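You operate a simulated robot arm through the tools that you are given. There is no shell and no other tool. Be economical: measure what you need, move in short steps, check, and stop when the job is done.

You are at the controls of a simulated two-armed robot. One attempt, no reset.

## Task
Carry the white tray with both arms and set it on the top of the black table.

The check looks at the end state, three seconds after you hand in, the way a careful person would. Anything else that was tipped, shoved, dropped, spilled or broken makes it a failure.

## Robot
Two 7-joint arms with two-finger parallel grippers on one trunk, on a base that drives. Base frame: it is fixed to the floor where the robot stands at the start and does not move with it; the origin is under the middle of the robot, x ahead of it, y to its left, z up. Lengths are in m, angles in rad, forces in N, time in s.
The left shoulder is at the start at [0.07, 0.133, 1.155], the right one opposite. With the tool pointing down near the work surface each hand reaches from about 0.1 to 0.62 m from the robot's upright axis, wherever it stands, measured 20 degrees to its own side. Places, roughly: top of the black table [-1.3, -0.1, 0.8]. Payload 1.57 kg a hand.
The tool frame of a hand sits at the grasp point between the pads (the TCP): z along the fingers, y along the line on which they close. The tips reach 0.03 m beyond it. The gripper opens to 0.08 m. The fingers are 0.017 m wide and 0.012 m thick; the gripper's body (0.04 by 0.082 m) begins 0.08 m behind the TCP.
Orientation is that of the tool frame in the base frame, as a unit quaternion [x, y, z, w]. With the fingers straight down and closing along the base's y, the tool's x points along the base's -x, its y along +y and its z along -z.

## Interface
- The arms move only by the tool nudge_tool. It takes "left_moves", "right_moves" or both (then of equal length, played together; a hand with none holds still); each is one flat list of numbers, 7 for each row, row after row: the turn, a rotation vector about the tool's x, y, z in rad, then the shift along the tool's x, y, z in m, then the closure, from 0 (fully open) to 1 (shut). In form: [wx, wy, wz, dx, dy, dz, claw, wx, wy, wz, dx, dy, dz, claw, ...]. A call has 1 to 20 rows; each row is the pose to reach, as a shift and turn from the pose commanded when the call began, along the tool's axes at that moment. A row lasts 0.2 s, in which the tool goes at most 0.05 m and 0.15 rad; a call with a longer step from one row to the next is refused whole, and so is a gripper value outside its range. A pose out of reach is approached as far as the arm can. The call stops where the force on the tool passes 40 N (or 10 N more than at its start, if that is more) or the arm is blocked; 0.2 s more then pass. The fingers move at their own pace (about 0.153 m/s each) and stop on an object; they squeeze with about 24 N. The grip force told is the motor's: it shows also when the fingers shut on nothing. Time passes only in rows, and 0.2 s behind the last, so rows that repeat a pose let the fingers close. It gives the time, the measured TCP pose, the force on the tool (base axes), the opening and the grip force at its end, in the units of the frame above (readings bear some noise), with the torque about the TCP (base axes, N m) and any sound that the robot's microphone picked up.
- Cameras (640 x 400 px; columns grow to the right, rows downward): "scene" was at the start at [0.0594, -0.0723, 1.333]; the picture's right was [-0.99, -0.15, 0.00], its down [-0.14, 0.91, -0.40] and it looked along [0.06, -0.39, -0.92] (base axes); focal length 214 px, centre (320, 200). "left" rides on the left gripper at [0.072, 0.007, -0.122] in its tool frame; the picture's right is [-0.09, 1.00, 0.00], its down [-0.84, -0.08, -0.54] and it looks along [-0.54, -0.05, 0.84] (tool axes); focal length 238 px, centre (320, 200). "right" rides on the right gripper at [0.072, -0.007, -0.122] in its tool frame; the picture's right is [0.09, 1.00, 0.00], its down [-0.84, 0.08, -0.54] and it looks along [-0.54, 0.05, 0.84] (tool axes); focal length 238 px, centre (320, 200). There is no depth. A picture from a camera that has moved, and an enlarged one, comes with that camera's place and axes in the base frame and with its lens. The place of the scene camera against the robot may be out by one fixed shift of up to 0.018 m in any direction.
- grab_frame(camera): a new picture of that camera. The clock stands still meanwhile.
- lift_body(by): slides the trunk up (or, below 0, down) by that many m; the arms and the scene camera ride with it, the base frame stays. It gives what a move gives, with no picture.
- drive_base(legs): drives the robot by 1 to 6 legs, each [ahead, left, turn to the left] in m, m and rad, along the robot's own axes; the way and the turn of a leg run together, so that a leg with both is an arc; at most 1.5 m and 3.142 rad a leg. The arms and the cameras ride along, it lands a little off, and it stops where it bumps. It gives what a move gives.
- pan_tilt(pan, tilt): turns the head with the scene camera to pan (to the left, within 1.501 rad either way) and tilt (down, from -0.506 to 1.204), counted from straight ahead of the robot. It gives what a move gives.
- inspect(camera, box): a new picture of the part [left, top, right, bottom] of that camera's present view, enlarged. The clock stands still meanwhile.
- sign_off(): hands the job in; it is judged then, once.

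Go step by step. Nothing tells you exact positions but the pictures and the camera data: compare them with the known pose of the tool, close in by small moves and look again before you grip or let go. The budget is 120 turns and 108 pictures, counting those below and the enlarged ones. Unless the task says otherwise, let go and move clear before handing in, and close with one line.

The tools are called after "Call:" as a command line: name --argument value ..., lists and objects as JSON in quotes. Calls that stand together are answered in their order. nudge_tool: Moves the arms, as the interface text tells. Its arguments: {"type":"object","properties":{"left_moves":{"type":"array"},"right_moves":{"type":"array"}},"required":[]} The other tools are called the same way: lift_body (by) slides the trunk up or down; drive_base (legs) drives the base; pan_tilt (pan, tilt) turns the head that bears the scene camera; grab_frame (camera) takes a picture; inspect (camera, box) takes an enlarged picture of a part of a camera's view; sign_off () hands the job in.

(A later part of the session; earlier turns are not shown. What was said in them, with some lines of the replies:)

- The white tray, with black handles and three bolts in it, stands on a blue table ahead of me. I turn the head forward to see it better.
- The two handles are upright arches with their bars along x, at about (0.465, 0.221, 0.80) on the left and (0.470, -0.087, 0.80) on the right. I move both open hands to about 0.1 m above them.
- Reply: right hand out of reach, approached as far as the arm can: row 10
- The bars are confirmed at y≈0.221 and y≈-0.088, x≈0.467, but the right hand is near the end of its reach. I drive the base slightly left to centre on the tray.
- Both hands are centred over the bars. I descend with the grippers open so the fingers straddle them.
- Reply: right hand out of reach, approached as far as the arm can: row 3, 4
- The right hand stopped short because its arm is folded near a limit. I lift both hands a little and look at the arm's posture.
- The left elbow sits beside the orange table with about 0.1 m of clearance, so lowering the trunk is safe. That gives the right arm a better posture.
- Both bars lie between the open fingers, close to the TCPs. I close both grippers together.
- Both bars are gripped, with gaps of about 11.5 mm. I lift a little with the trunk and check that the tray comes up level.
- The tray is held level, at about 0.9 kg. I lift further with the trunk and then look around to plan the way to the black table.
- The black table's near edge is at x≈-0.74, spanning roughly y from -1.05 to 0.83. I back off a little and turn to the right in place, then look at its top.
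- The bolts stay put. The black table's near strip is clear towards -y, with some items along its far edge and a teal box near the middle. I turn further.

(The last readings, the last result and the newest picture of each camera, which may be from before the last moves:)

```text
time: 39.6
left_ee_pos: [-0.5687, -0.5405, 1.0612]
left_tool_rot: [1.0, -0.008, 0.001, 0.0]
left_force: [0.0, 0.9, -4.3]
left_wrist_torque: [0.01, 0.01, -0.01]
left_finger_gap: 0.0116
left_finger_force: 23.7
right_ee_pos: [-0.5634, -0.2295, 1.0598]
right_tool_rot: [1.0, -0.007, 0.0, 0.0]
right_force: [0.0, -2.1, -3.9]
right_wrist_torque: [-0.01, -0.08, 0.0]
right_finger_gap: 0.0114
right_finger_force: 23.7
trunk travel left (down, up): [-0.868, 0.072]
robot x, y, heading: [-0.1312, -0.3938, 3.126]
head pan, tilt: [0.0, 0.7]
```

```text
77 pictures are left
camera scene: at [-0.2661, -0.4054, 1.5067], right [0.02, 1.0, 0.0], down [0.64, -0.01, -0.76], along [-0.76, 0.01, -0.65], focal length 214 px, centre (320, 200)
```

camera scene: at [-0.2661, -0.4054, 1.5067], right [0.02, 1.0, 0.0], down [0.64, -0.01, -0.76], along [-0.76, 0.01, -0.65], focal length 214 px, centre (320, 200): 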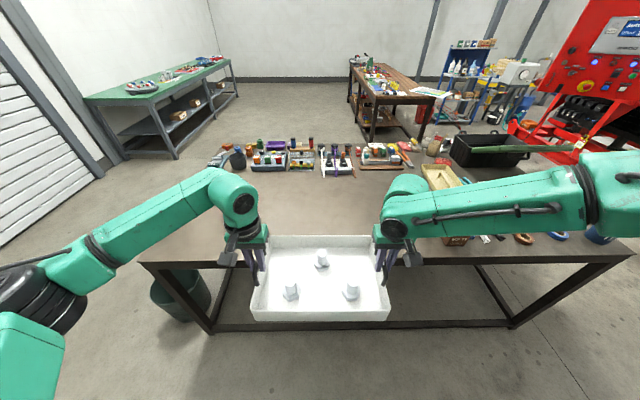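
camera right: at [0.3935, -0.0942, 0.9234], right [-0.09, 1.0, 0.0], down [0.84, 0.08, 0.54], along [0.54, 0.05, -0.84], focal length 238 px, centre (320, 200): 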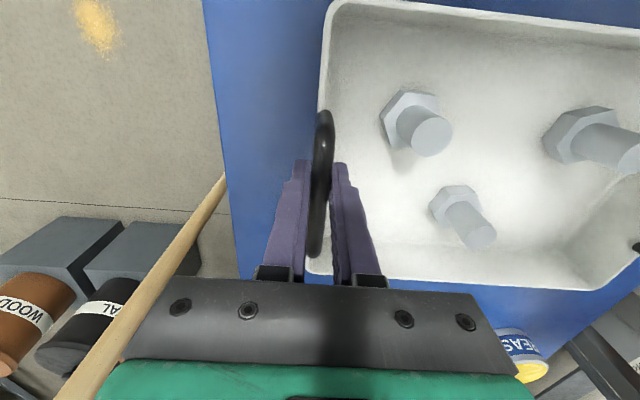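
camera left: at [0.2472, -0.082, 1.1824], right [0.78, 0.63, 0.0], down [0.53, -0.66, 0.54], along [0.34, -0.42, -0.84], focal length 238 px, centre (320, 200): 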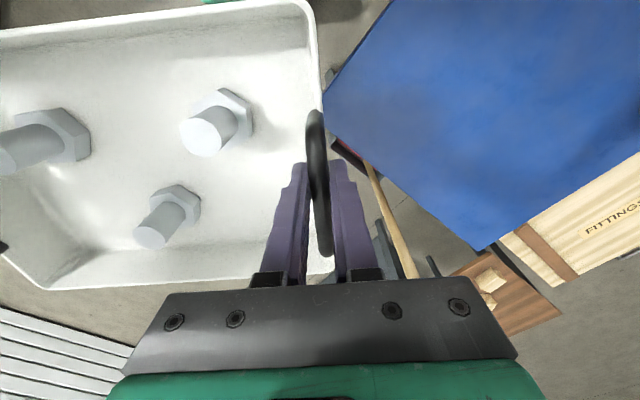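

I'm facing the black table and the area ahead is clear. I drive closer, staying short of the table, with the tray above it.

Call:
drive_base --legs '[[0.31, 0, 0.015]]'

Call:
nudge_tool --left_moves '[0, 0, 0, -0.01, 0, 0, 1, 0, 0, 0, -0.02, 0, 0, 1, 0, 0, 0, -0.03, 0, 0, 1, 0, 0, 0, -0.04, 0, 0, 1, 0, 0, 0, -0.05, 0, 0, 1, 0, 0, 0, -0.06, 0, 0, 1, 0, 0, 0, -0.06, 0, 0, 1]' --right_moves '[0, 0, 0, -0.01, 0, 0, 1, 0, 0, 0, -0.02, 0, 0, 1, 0, 0, 0, -0.03, 0, 0, 1, 0, 0, 0, -0.04, 0, 0, 1, 0, 0, 0, -0.05, 0, 0, 1, 0, 0, 0, -0.06, 0, 0, 1, 0, 0, 0, -0.06, 0, 0, 1]'

Call:
grab_frame --camera "scene"

Call:
grab_frame --camera "left"

Call:
grab_frame --camera "right"

```text
time: 41.7
left_ee_pos: [-0.8681, -0.5405, 1.0623]
left_tool_rot: [1.0, -0.003, 0.0, 0.0]
left_force: [-0.5, 0.4, -3.9]
left_wrist_torque: [0.01, -0.05, 0.02]
left_finger_gap: 0.0112
left_finger_force: 23.9
right_ee_pos: [-0.8661, -0.2315, 1.062]
right_tool_rot: [1.0, -0.003, -0.001, 0.0]
right_force: [0.4, -1.3, -4.0]
right_wrist_torque: [0.01, -0.01, 0.0]
right_finger_gap: 0.0115
right_finger_force: 23.9
trunk travel left (down, up): [-0.868, 0.072]
robot x, y, heading: [-0.4369, -0.3925, 3.134]
head pan, tilt: [0.0, 0.7]
```

```text
time: 43.3
left_ee_pos: [-0.9294, -0.5422, 1.0596]
left_tool_rot: [1.0, -0.004, 0.001, 0.0]
left_force: [0.0, 7.3, -4.4]
left_wrist_torque: [0.05, -0.09, 0.08]
left_finger_gap: 0.0118
left_finger_force: 24.4
right_ee_pos: [-0.9273, -0.2323, 1.0607]
right_tool_rot: [1.0, -0.003, 0.001, 0.0]
right_force: [0.9, -6.0, -4.0]
right_wrist_torque: [-0.01, 0.01, 0.09]
right_finger_gap: 0.0121
right_finger_force: 23.8
trunk travel left (down, up): [-0.868, 0.072]
robot x, y, heading: [-0.4331, -0.392, 3.136]
head pan, tilt: [0.0, 0.7]
```

```text
76 pictures are left
camera scene: at [-0.5694, -0.4034, 1.5067], right [0.01, 1.0, 0.0], down [0.65, 0.0, -0.76], along [-0.76, 0.0, -0.65], focal length 214 px, centre (320, 200)
```

scene: 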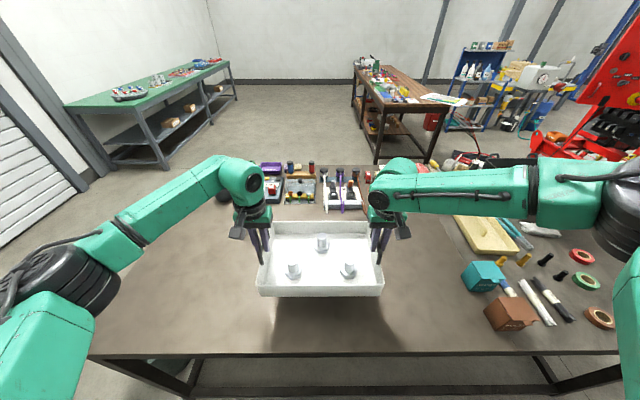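

```text
75 pictures are left
camera left: at [-0.8587, -0.5488, 1.1822], right [-0.1, -1.0, 0.0], down [-0.84, 0.08, 0.54], along [-0.54, 0.05, -0.84], focal length 238 px, centre (320, 200)
```

left: 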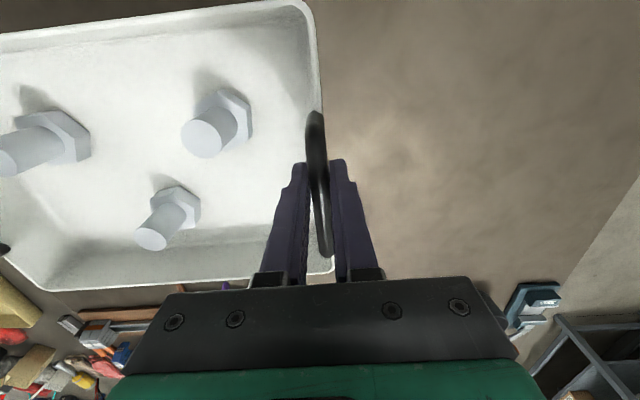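

```text
74 pictures are left
camera right: at [-0.8567, -0.2249, 1.1835], right [0.09, -1.0, 0.0], down [-0.84, -0.07, 0.54], along [-0.54, -0.05, -0.84], focal length 238 px, centre (320, 200)
```

right: 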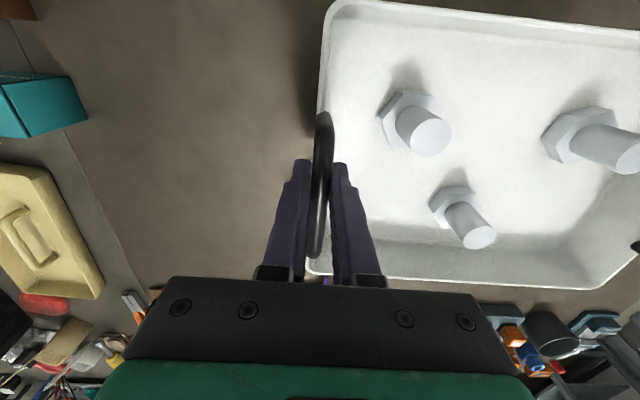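

The tray is over a clear part of the table at x≈-0.93, y≈-0.39. I ease the small internal stretch and lower it with the trunk.

Call:
nudge_tool --left_moves '[0, 0, 0, 0, -0.001, 0, 1, 0, 0, 0, 0, -0.001, 0, 1]' --right_moves '[0, 0, 0, 0, 0.001, 0, 1, 0, 0, 0, 0, 0.001, 0, 1]'

Call:
lift_body --by -0.14

Call:
grab_frame --camera "scene"

Call:
grab_frame --camera "left"

```text
time: 43.9
left_ee_pos: [-0.93, -0.5419, 1.0611]
left_tool_rot: [1.0, -0.002, 0.001, 0.001]
left_force: [0.0, -2.5, -3.9]
left_wrist_torque: [-0.03, -0.13, 0.01]
left_finger_gap: 0.0112
left_finger_force: 24.3
right_ee_pos: [-0.9291, -0.2316, 1.0599]
right_tool_rot: [1.0, -0.004, 0.001, -0.001]
right_force: [0.4, 2.4, -3.9]
right_wrist_torque: [-0.01, 0.03, 0.08]
right_finger_gap: 0.0115
right_finger_force: 24.5
trunk travel left (down, up): [-0.868, 0.072]
robot x, y, heading: [-0.4373, -0.3911, 3.132]
head pan, tilt: [0.0, 0.7]
```

```text
time: 45.5
left_ee_pos: [-0.9292, -0.5412, 0.9213]
left_tool_rot: [1.0, -0.003, 0.001, 0.0]
left_force: [-1.3, -14.9, -3.8]
left_wrist_torque: [-0.08, 0.02, 0.04]
left_finger_gap: 0.0117
left_finger_force: 24.0
right_ee_pos: [-0.9272, -0.2316, 0.9199]
right_tool_rot: [1.0, -0.004, 0.001, 0.0]
right_force: [0.3, 14.1, -4.1]
right_wrist_torque: [0.07, -0.09, 0.07]
right_finger_gap: 0.0117
right_finger_force: 24.1
trunk travel left (down, up): [-0.728, 0.212]
robot x, y, heading: [-0.4337, -0.3903, 3.135]
head pan, tilt: [0.0, 0.7]
```

```text
73 pictures are left
camera scene: at [-0.5693, -0.4034, 1.3667], right [0.01, 1.0, 0.0], down [0.65, 0.0, -0.76], along [-0.76, 0.0, -0.65], focal length 214 px, centre (320, 200)
```

scene: 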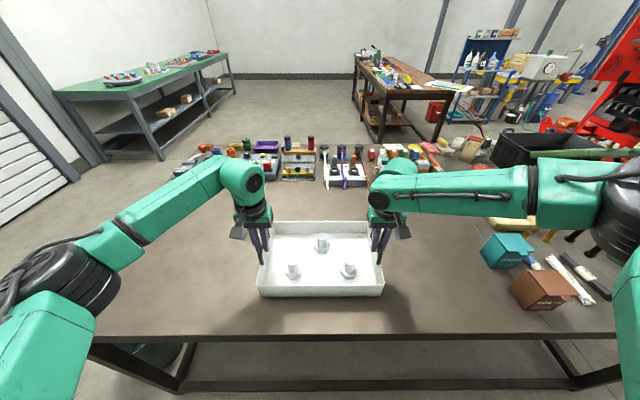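

```text
72 pictures are left
camera left: at [-0.8588, -0.5478, 1.0419], right [-0.1, -1.0, 0.0], down [-0.84, 0.08, 0.54], along [-0.54, 0.05, -0.84], focal length 238 px, centre (320, 200)
```

left: 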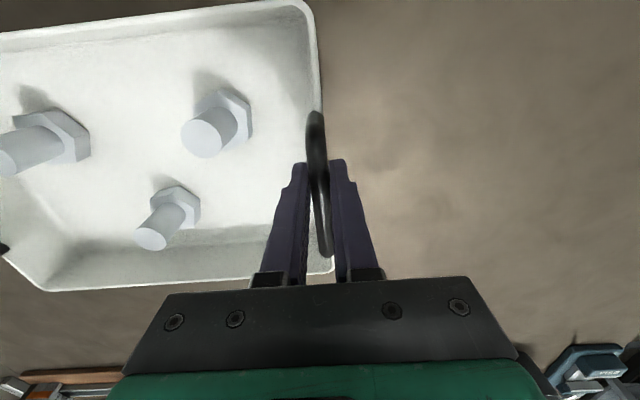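

Call:
nudge_tool --left_moves '[0, 0, 0, 0, 0.0012, 0, 1, 0, 0, 0, 0, 0.0012, 0, 1]' --right_moves '[0, 0, 0, 0, -0.0012, 0, 1, 0, 0, 0, 0, -0.0012, 0, 1]'

Call:
lift_body --by -0.02

Call:
inspect --camera "scene" --box '[220, 200, 440, 335]'

```text
time: 46.1
left_ee_pos: [-0.9291, -0.5424, 0.9212]
left_tool_rot: [1.0, -0.003, 0.001, 0.0]
left_force: [-0.5, -7.5, -3.7]
left_wrist_torque: [-0.03, 0.07, 0.11]
left_finger_gap: 0.0119
left_finger_force: 24.4
right_ee_pos: [-0.929, -0.233, 0.9205]
right_tool_rot: [1.0, -0.002, 0.001, 0.001]
right_force: [1.1, 7.5, -3.8]
right_wrist_torque: [0.03, -0.15, 0.1]
right_finger_gap: 0.0116
right_finger_force: 23.8
trunk travel left (down, up): [-0.728, 0.212]
robot x, y, heading: [-0.4358, -0.3882, 3.139]
head pan, tilt: [0.0, 0.7]
```

```text
time: 46.8
left_ee_pos: [-0.9257, -0.5427, 0.9055]
left_tool_rot: [1.0, -0.003, -0.003, -0.001]
left_force: [-3.7, -7.8, 24.3]
left_wrist_torque: [-0.02, -0.06, 0.17]
left_finger_gap: 0.0119
left_finger_force: 23.5
right_ee_pos: [-0.9263, -0.2313, 0.9065]
right_tool_rot: [1.0, -0.002, -0.005, 0.001]
right_force: [-7.7, 7.4, 21.6]
right_wrist_torque: [0.03, 0.06, 0.22]
right_finger_gap: 0.0118
right_finger_force: 24.1
trunk travel left (down, up): [-0.708, 0.232]
robot x, y, heading: [-0.4337, -0.3892, 3.136]
head pan, tilt: [0.0, 0.7]
```

```text
2.91 times, centred on (330, 268) of scene
camera zoom: at [-0.5626, -0.4033, 1.3481], right [0.01, 1.0, 0.0], down [0.64, 0.0, -0.77], along [-0.77, 0.0, -0.64], focal length 624 px, centre (291, 4)
```

zoom: 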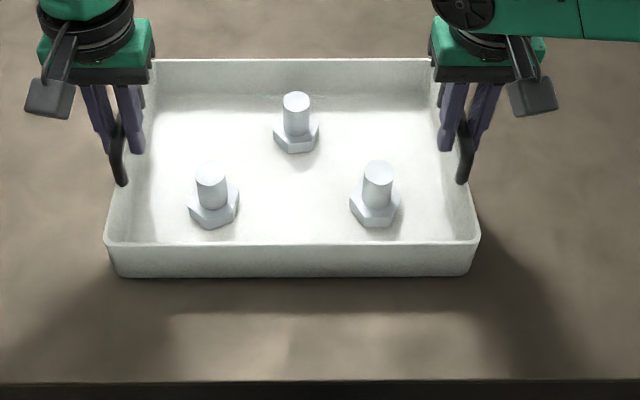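

The tray is in contact with the table, and both hands show an equal upward load. I relieve the pressing before letting go.

Call:
lift_body --by 0.005

```text
time: 47.3
left_ee_pos: [-0.926, -0.542, 0.905]
left_tool_rot: [1.0, -0.005, 0.002, 0.0]
left_force: [4.6, -0.5, 5.5]
left_wrist_torque: [-0.01, -0.17, 0.03]
left_finger_gap: 0.0114
left_finger_force: 24.1
right_ee_pos: [-0.925, -0.2323, 0.9046]
right_tool_rot: [1.0, -0.003, 0.001, 0.0]
right_force: [-3.0, 0.0, 3.3]
right_wrist_torque: [0.02, 0.39, 0.05]
right_finger_gap: 0.0116
right_finger_force: 24.0
trunk travel left (down, up): [-0.713, 0.227]
robot x, y, heading: [-0.4325, -0.3846, 3.138]
head pan, tilt: [0.0, 0.7]
```

Loads are small now and the tray rests on the table. I open both grippers in place.

Call:
nudge_tool --left_moves '[0, 0, 0, 0, 0, 0, 0.8, 0, 0, 0, 0, 0, 0, 0.6, 0, 0, 0, 0, 0, 0, 0.4, 0, 0, 0, 0, 0, 0, 0.3, 0, 0, 0, 0, 0, 0, 0.3]' --right_moves '[0, 0, 0, 0, 0, 0, 0.8, 0, 0, 0, 0, 0, 0, 0.6, 0, 0, 0, 0, 0, 0, 0.4, 0, 0, 0, 0, 0, 0, 0.3, 0, 0, 0, 0, 0, 0, 0.3]'

Call:
grab_frame --camera "left"

Call:
grab_frame --camera "right"

```text
time: 48.5
left_ee_pos: [-0.9283, -0.5429, 0.9066]
left_tool_rot: [1.0, -0.003, 0.0, -0.001]
left_force: [-0.1, -0.3, -0.1]
left_wrist_torque: [0.0, -0.01, -0.02]
left_finger_gap: 0.0562
left_finger_force: 0.1
right_ee_pos: [-0.9284, -0.2311, 0.905]
right_tool_rot: [1.0, -0.004, 0.001, 0.0]
right_force: [-0.5, 0.0, -0.4]
right_wrist_torque: [-0.01, -0.04, -0.01]
right_finger_gap: 0.0562
right_finger_force: 0.0
trunk travel left (down, up): [-0.713, 0.227]
robot x, y, heading: [-0.4366, -0.389, 3.138]
head pan, tilt: [0.0, 0.7]
```

```text
70 pictures are left
camera left: at [-0.8575, -0.5486, 1.0277], right [-0.1, -1.0, 0.0], down [-0.84, 0.08, 0.54], along [-0.54, 0.05, -0.84], focal length 238 px, centre (320, 200)
```

left: 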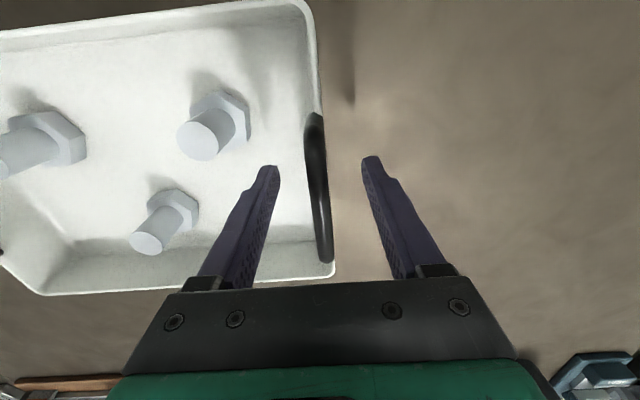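

```text
69 pictures are left
camera right: at [-0.8559, -0.2241, 1.0288], right [0.09, -1.0, 0.0], down [-0.84, -0.07, 0.54], along [-0.54, -0.05, -0.84], focal length 238 px, centre (320, 200)
```

right: 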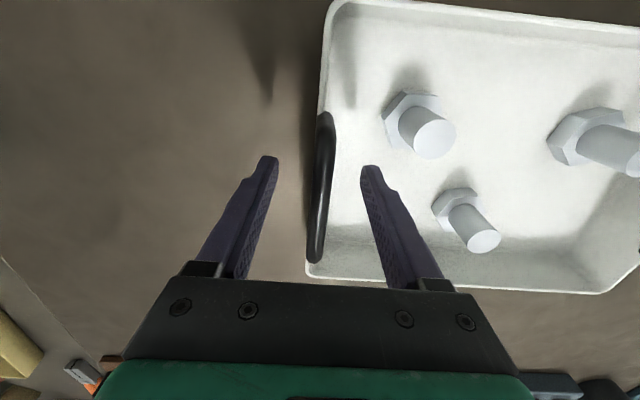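

The hands are free of the bars. I rise straight up with the trunk and back away.

Call:
lift_body --by 0.18

Call:
drive_base --legs '[[-0.2, 0, 0]]'

Call:
grab_frame --camera "scene"

Call:
inspect --camera "scene" --box '[220, 160, 440, 300]'

```text
time: 50.5
left_ee_pos: [-0.9291, -0.543, 1.0853]
left_tool_rot: [1.0, -0.003, 0.0, 0.0]
left_force: [-0.3, -0.6, -0.1]
left_wrist_torque: [0.0, 0.02, 0.02]
left_finger_gap: 0.0564
left_finger_force: 0.1
right_ee_pos: [-0.9276, -0.2308, 1.0864]
right_tool_rot: [1.0, -0.003, 0.0, 0.001]
right_force: [-0.7, 0.4, 0.1]
right_wrist_torque: [-0.02, -0.01, 0.04]
right_finger_gap: 0.0559
right_finger_force: 0.0
trunk travel left (down, up): [-0.893, 0.047]
robot x, y, heading: [-0.4306, -0.3899, 3.138]
head pan, tilt: [0.0, 0.7]
```

```text
time: 52.1
left_ee_pos: [-0.7279, -0.5422, 1.083]
left_tool_rot: [1.0, -0.004, 0.002, -0.001]
left_force: [0.6, -0.1, 0.4]
left_wrist_torque: [-0.04, -0.02, -0.04]
left_finger_gap: 0.056
left_finger_force: 0.1
right_ee_pos: [-0.7272, -0.2316, 1.0833]
right_tool_rot: [1.0, -0.005, 0.002, 0.0]
right_force: [-0.5, 0.1, -0.2]
right_wrist_torque: [0.02, -0.02, -0.03]
right_finger_gap: 0.0562
right_finger_force: 0.0
trunk travel left (down, up): [-0.893, 0.047]
robot x, y, heading: [-0.2319, -0.3896, 3.133]
head pan, tilt: [0.0, 0.7]
```

```text
68 pictures are left
camera scene: at [-0.3693, -0.4044, 1.5314], right [0.01, 1.0, 0.0], down [0.65, -0.01, -0.76], along [-0.76, 0.01, -0.65], focal length 214 px, centre (320, 200)
```

scene: 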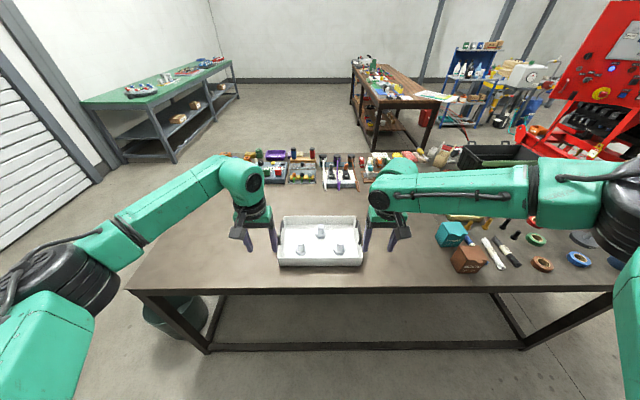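

```text
2.86 times, centred on (330, 230) of scene
camera zoom: at [-0.3693, -0.4044, 1.5314], right [0.01, 1.0, 0.0], down [0.65, -0.01, -0.76], along [-0.76, 0.01, -0.65], focal length 613 px, centre (291, 114)
```

zoom: 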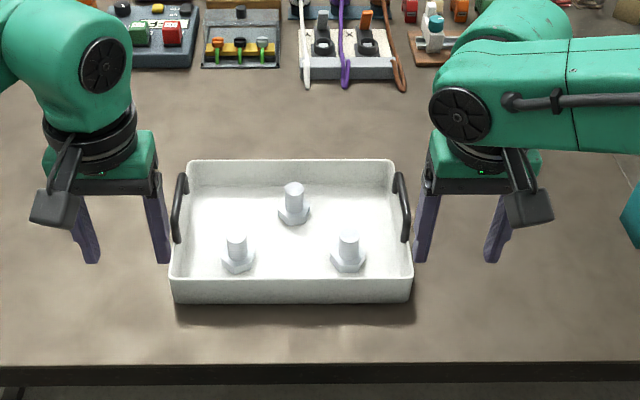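

The tray rests flat on the black table with its three bolts upright, and the hands are clear of it. Nothing else looks disturbed, so I hand in.

Call:
sign_off

```text
The job is handed in.
```

I carried the white tray with both arms and set it on the black table. Its three bolts are still upright, nothing else looked disturbed, and the job is handed in.
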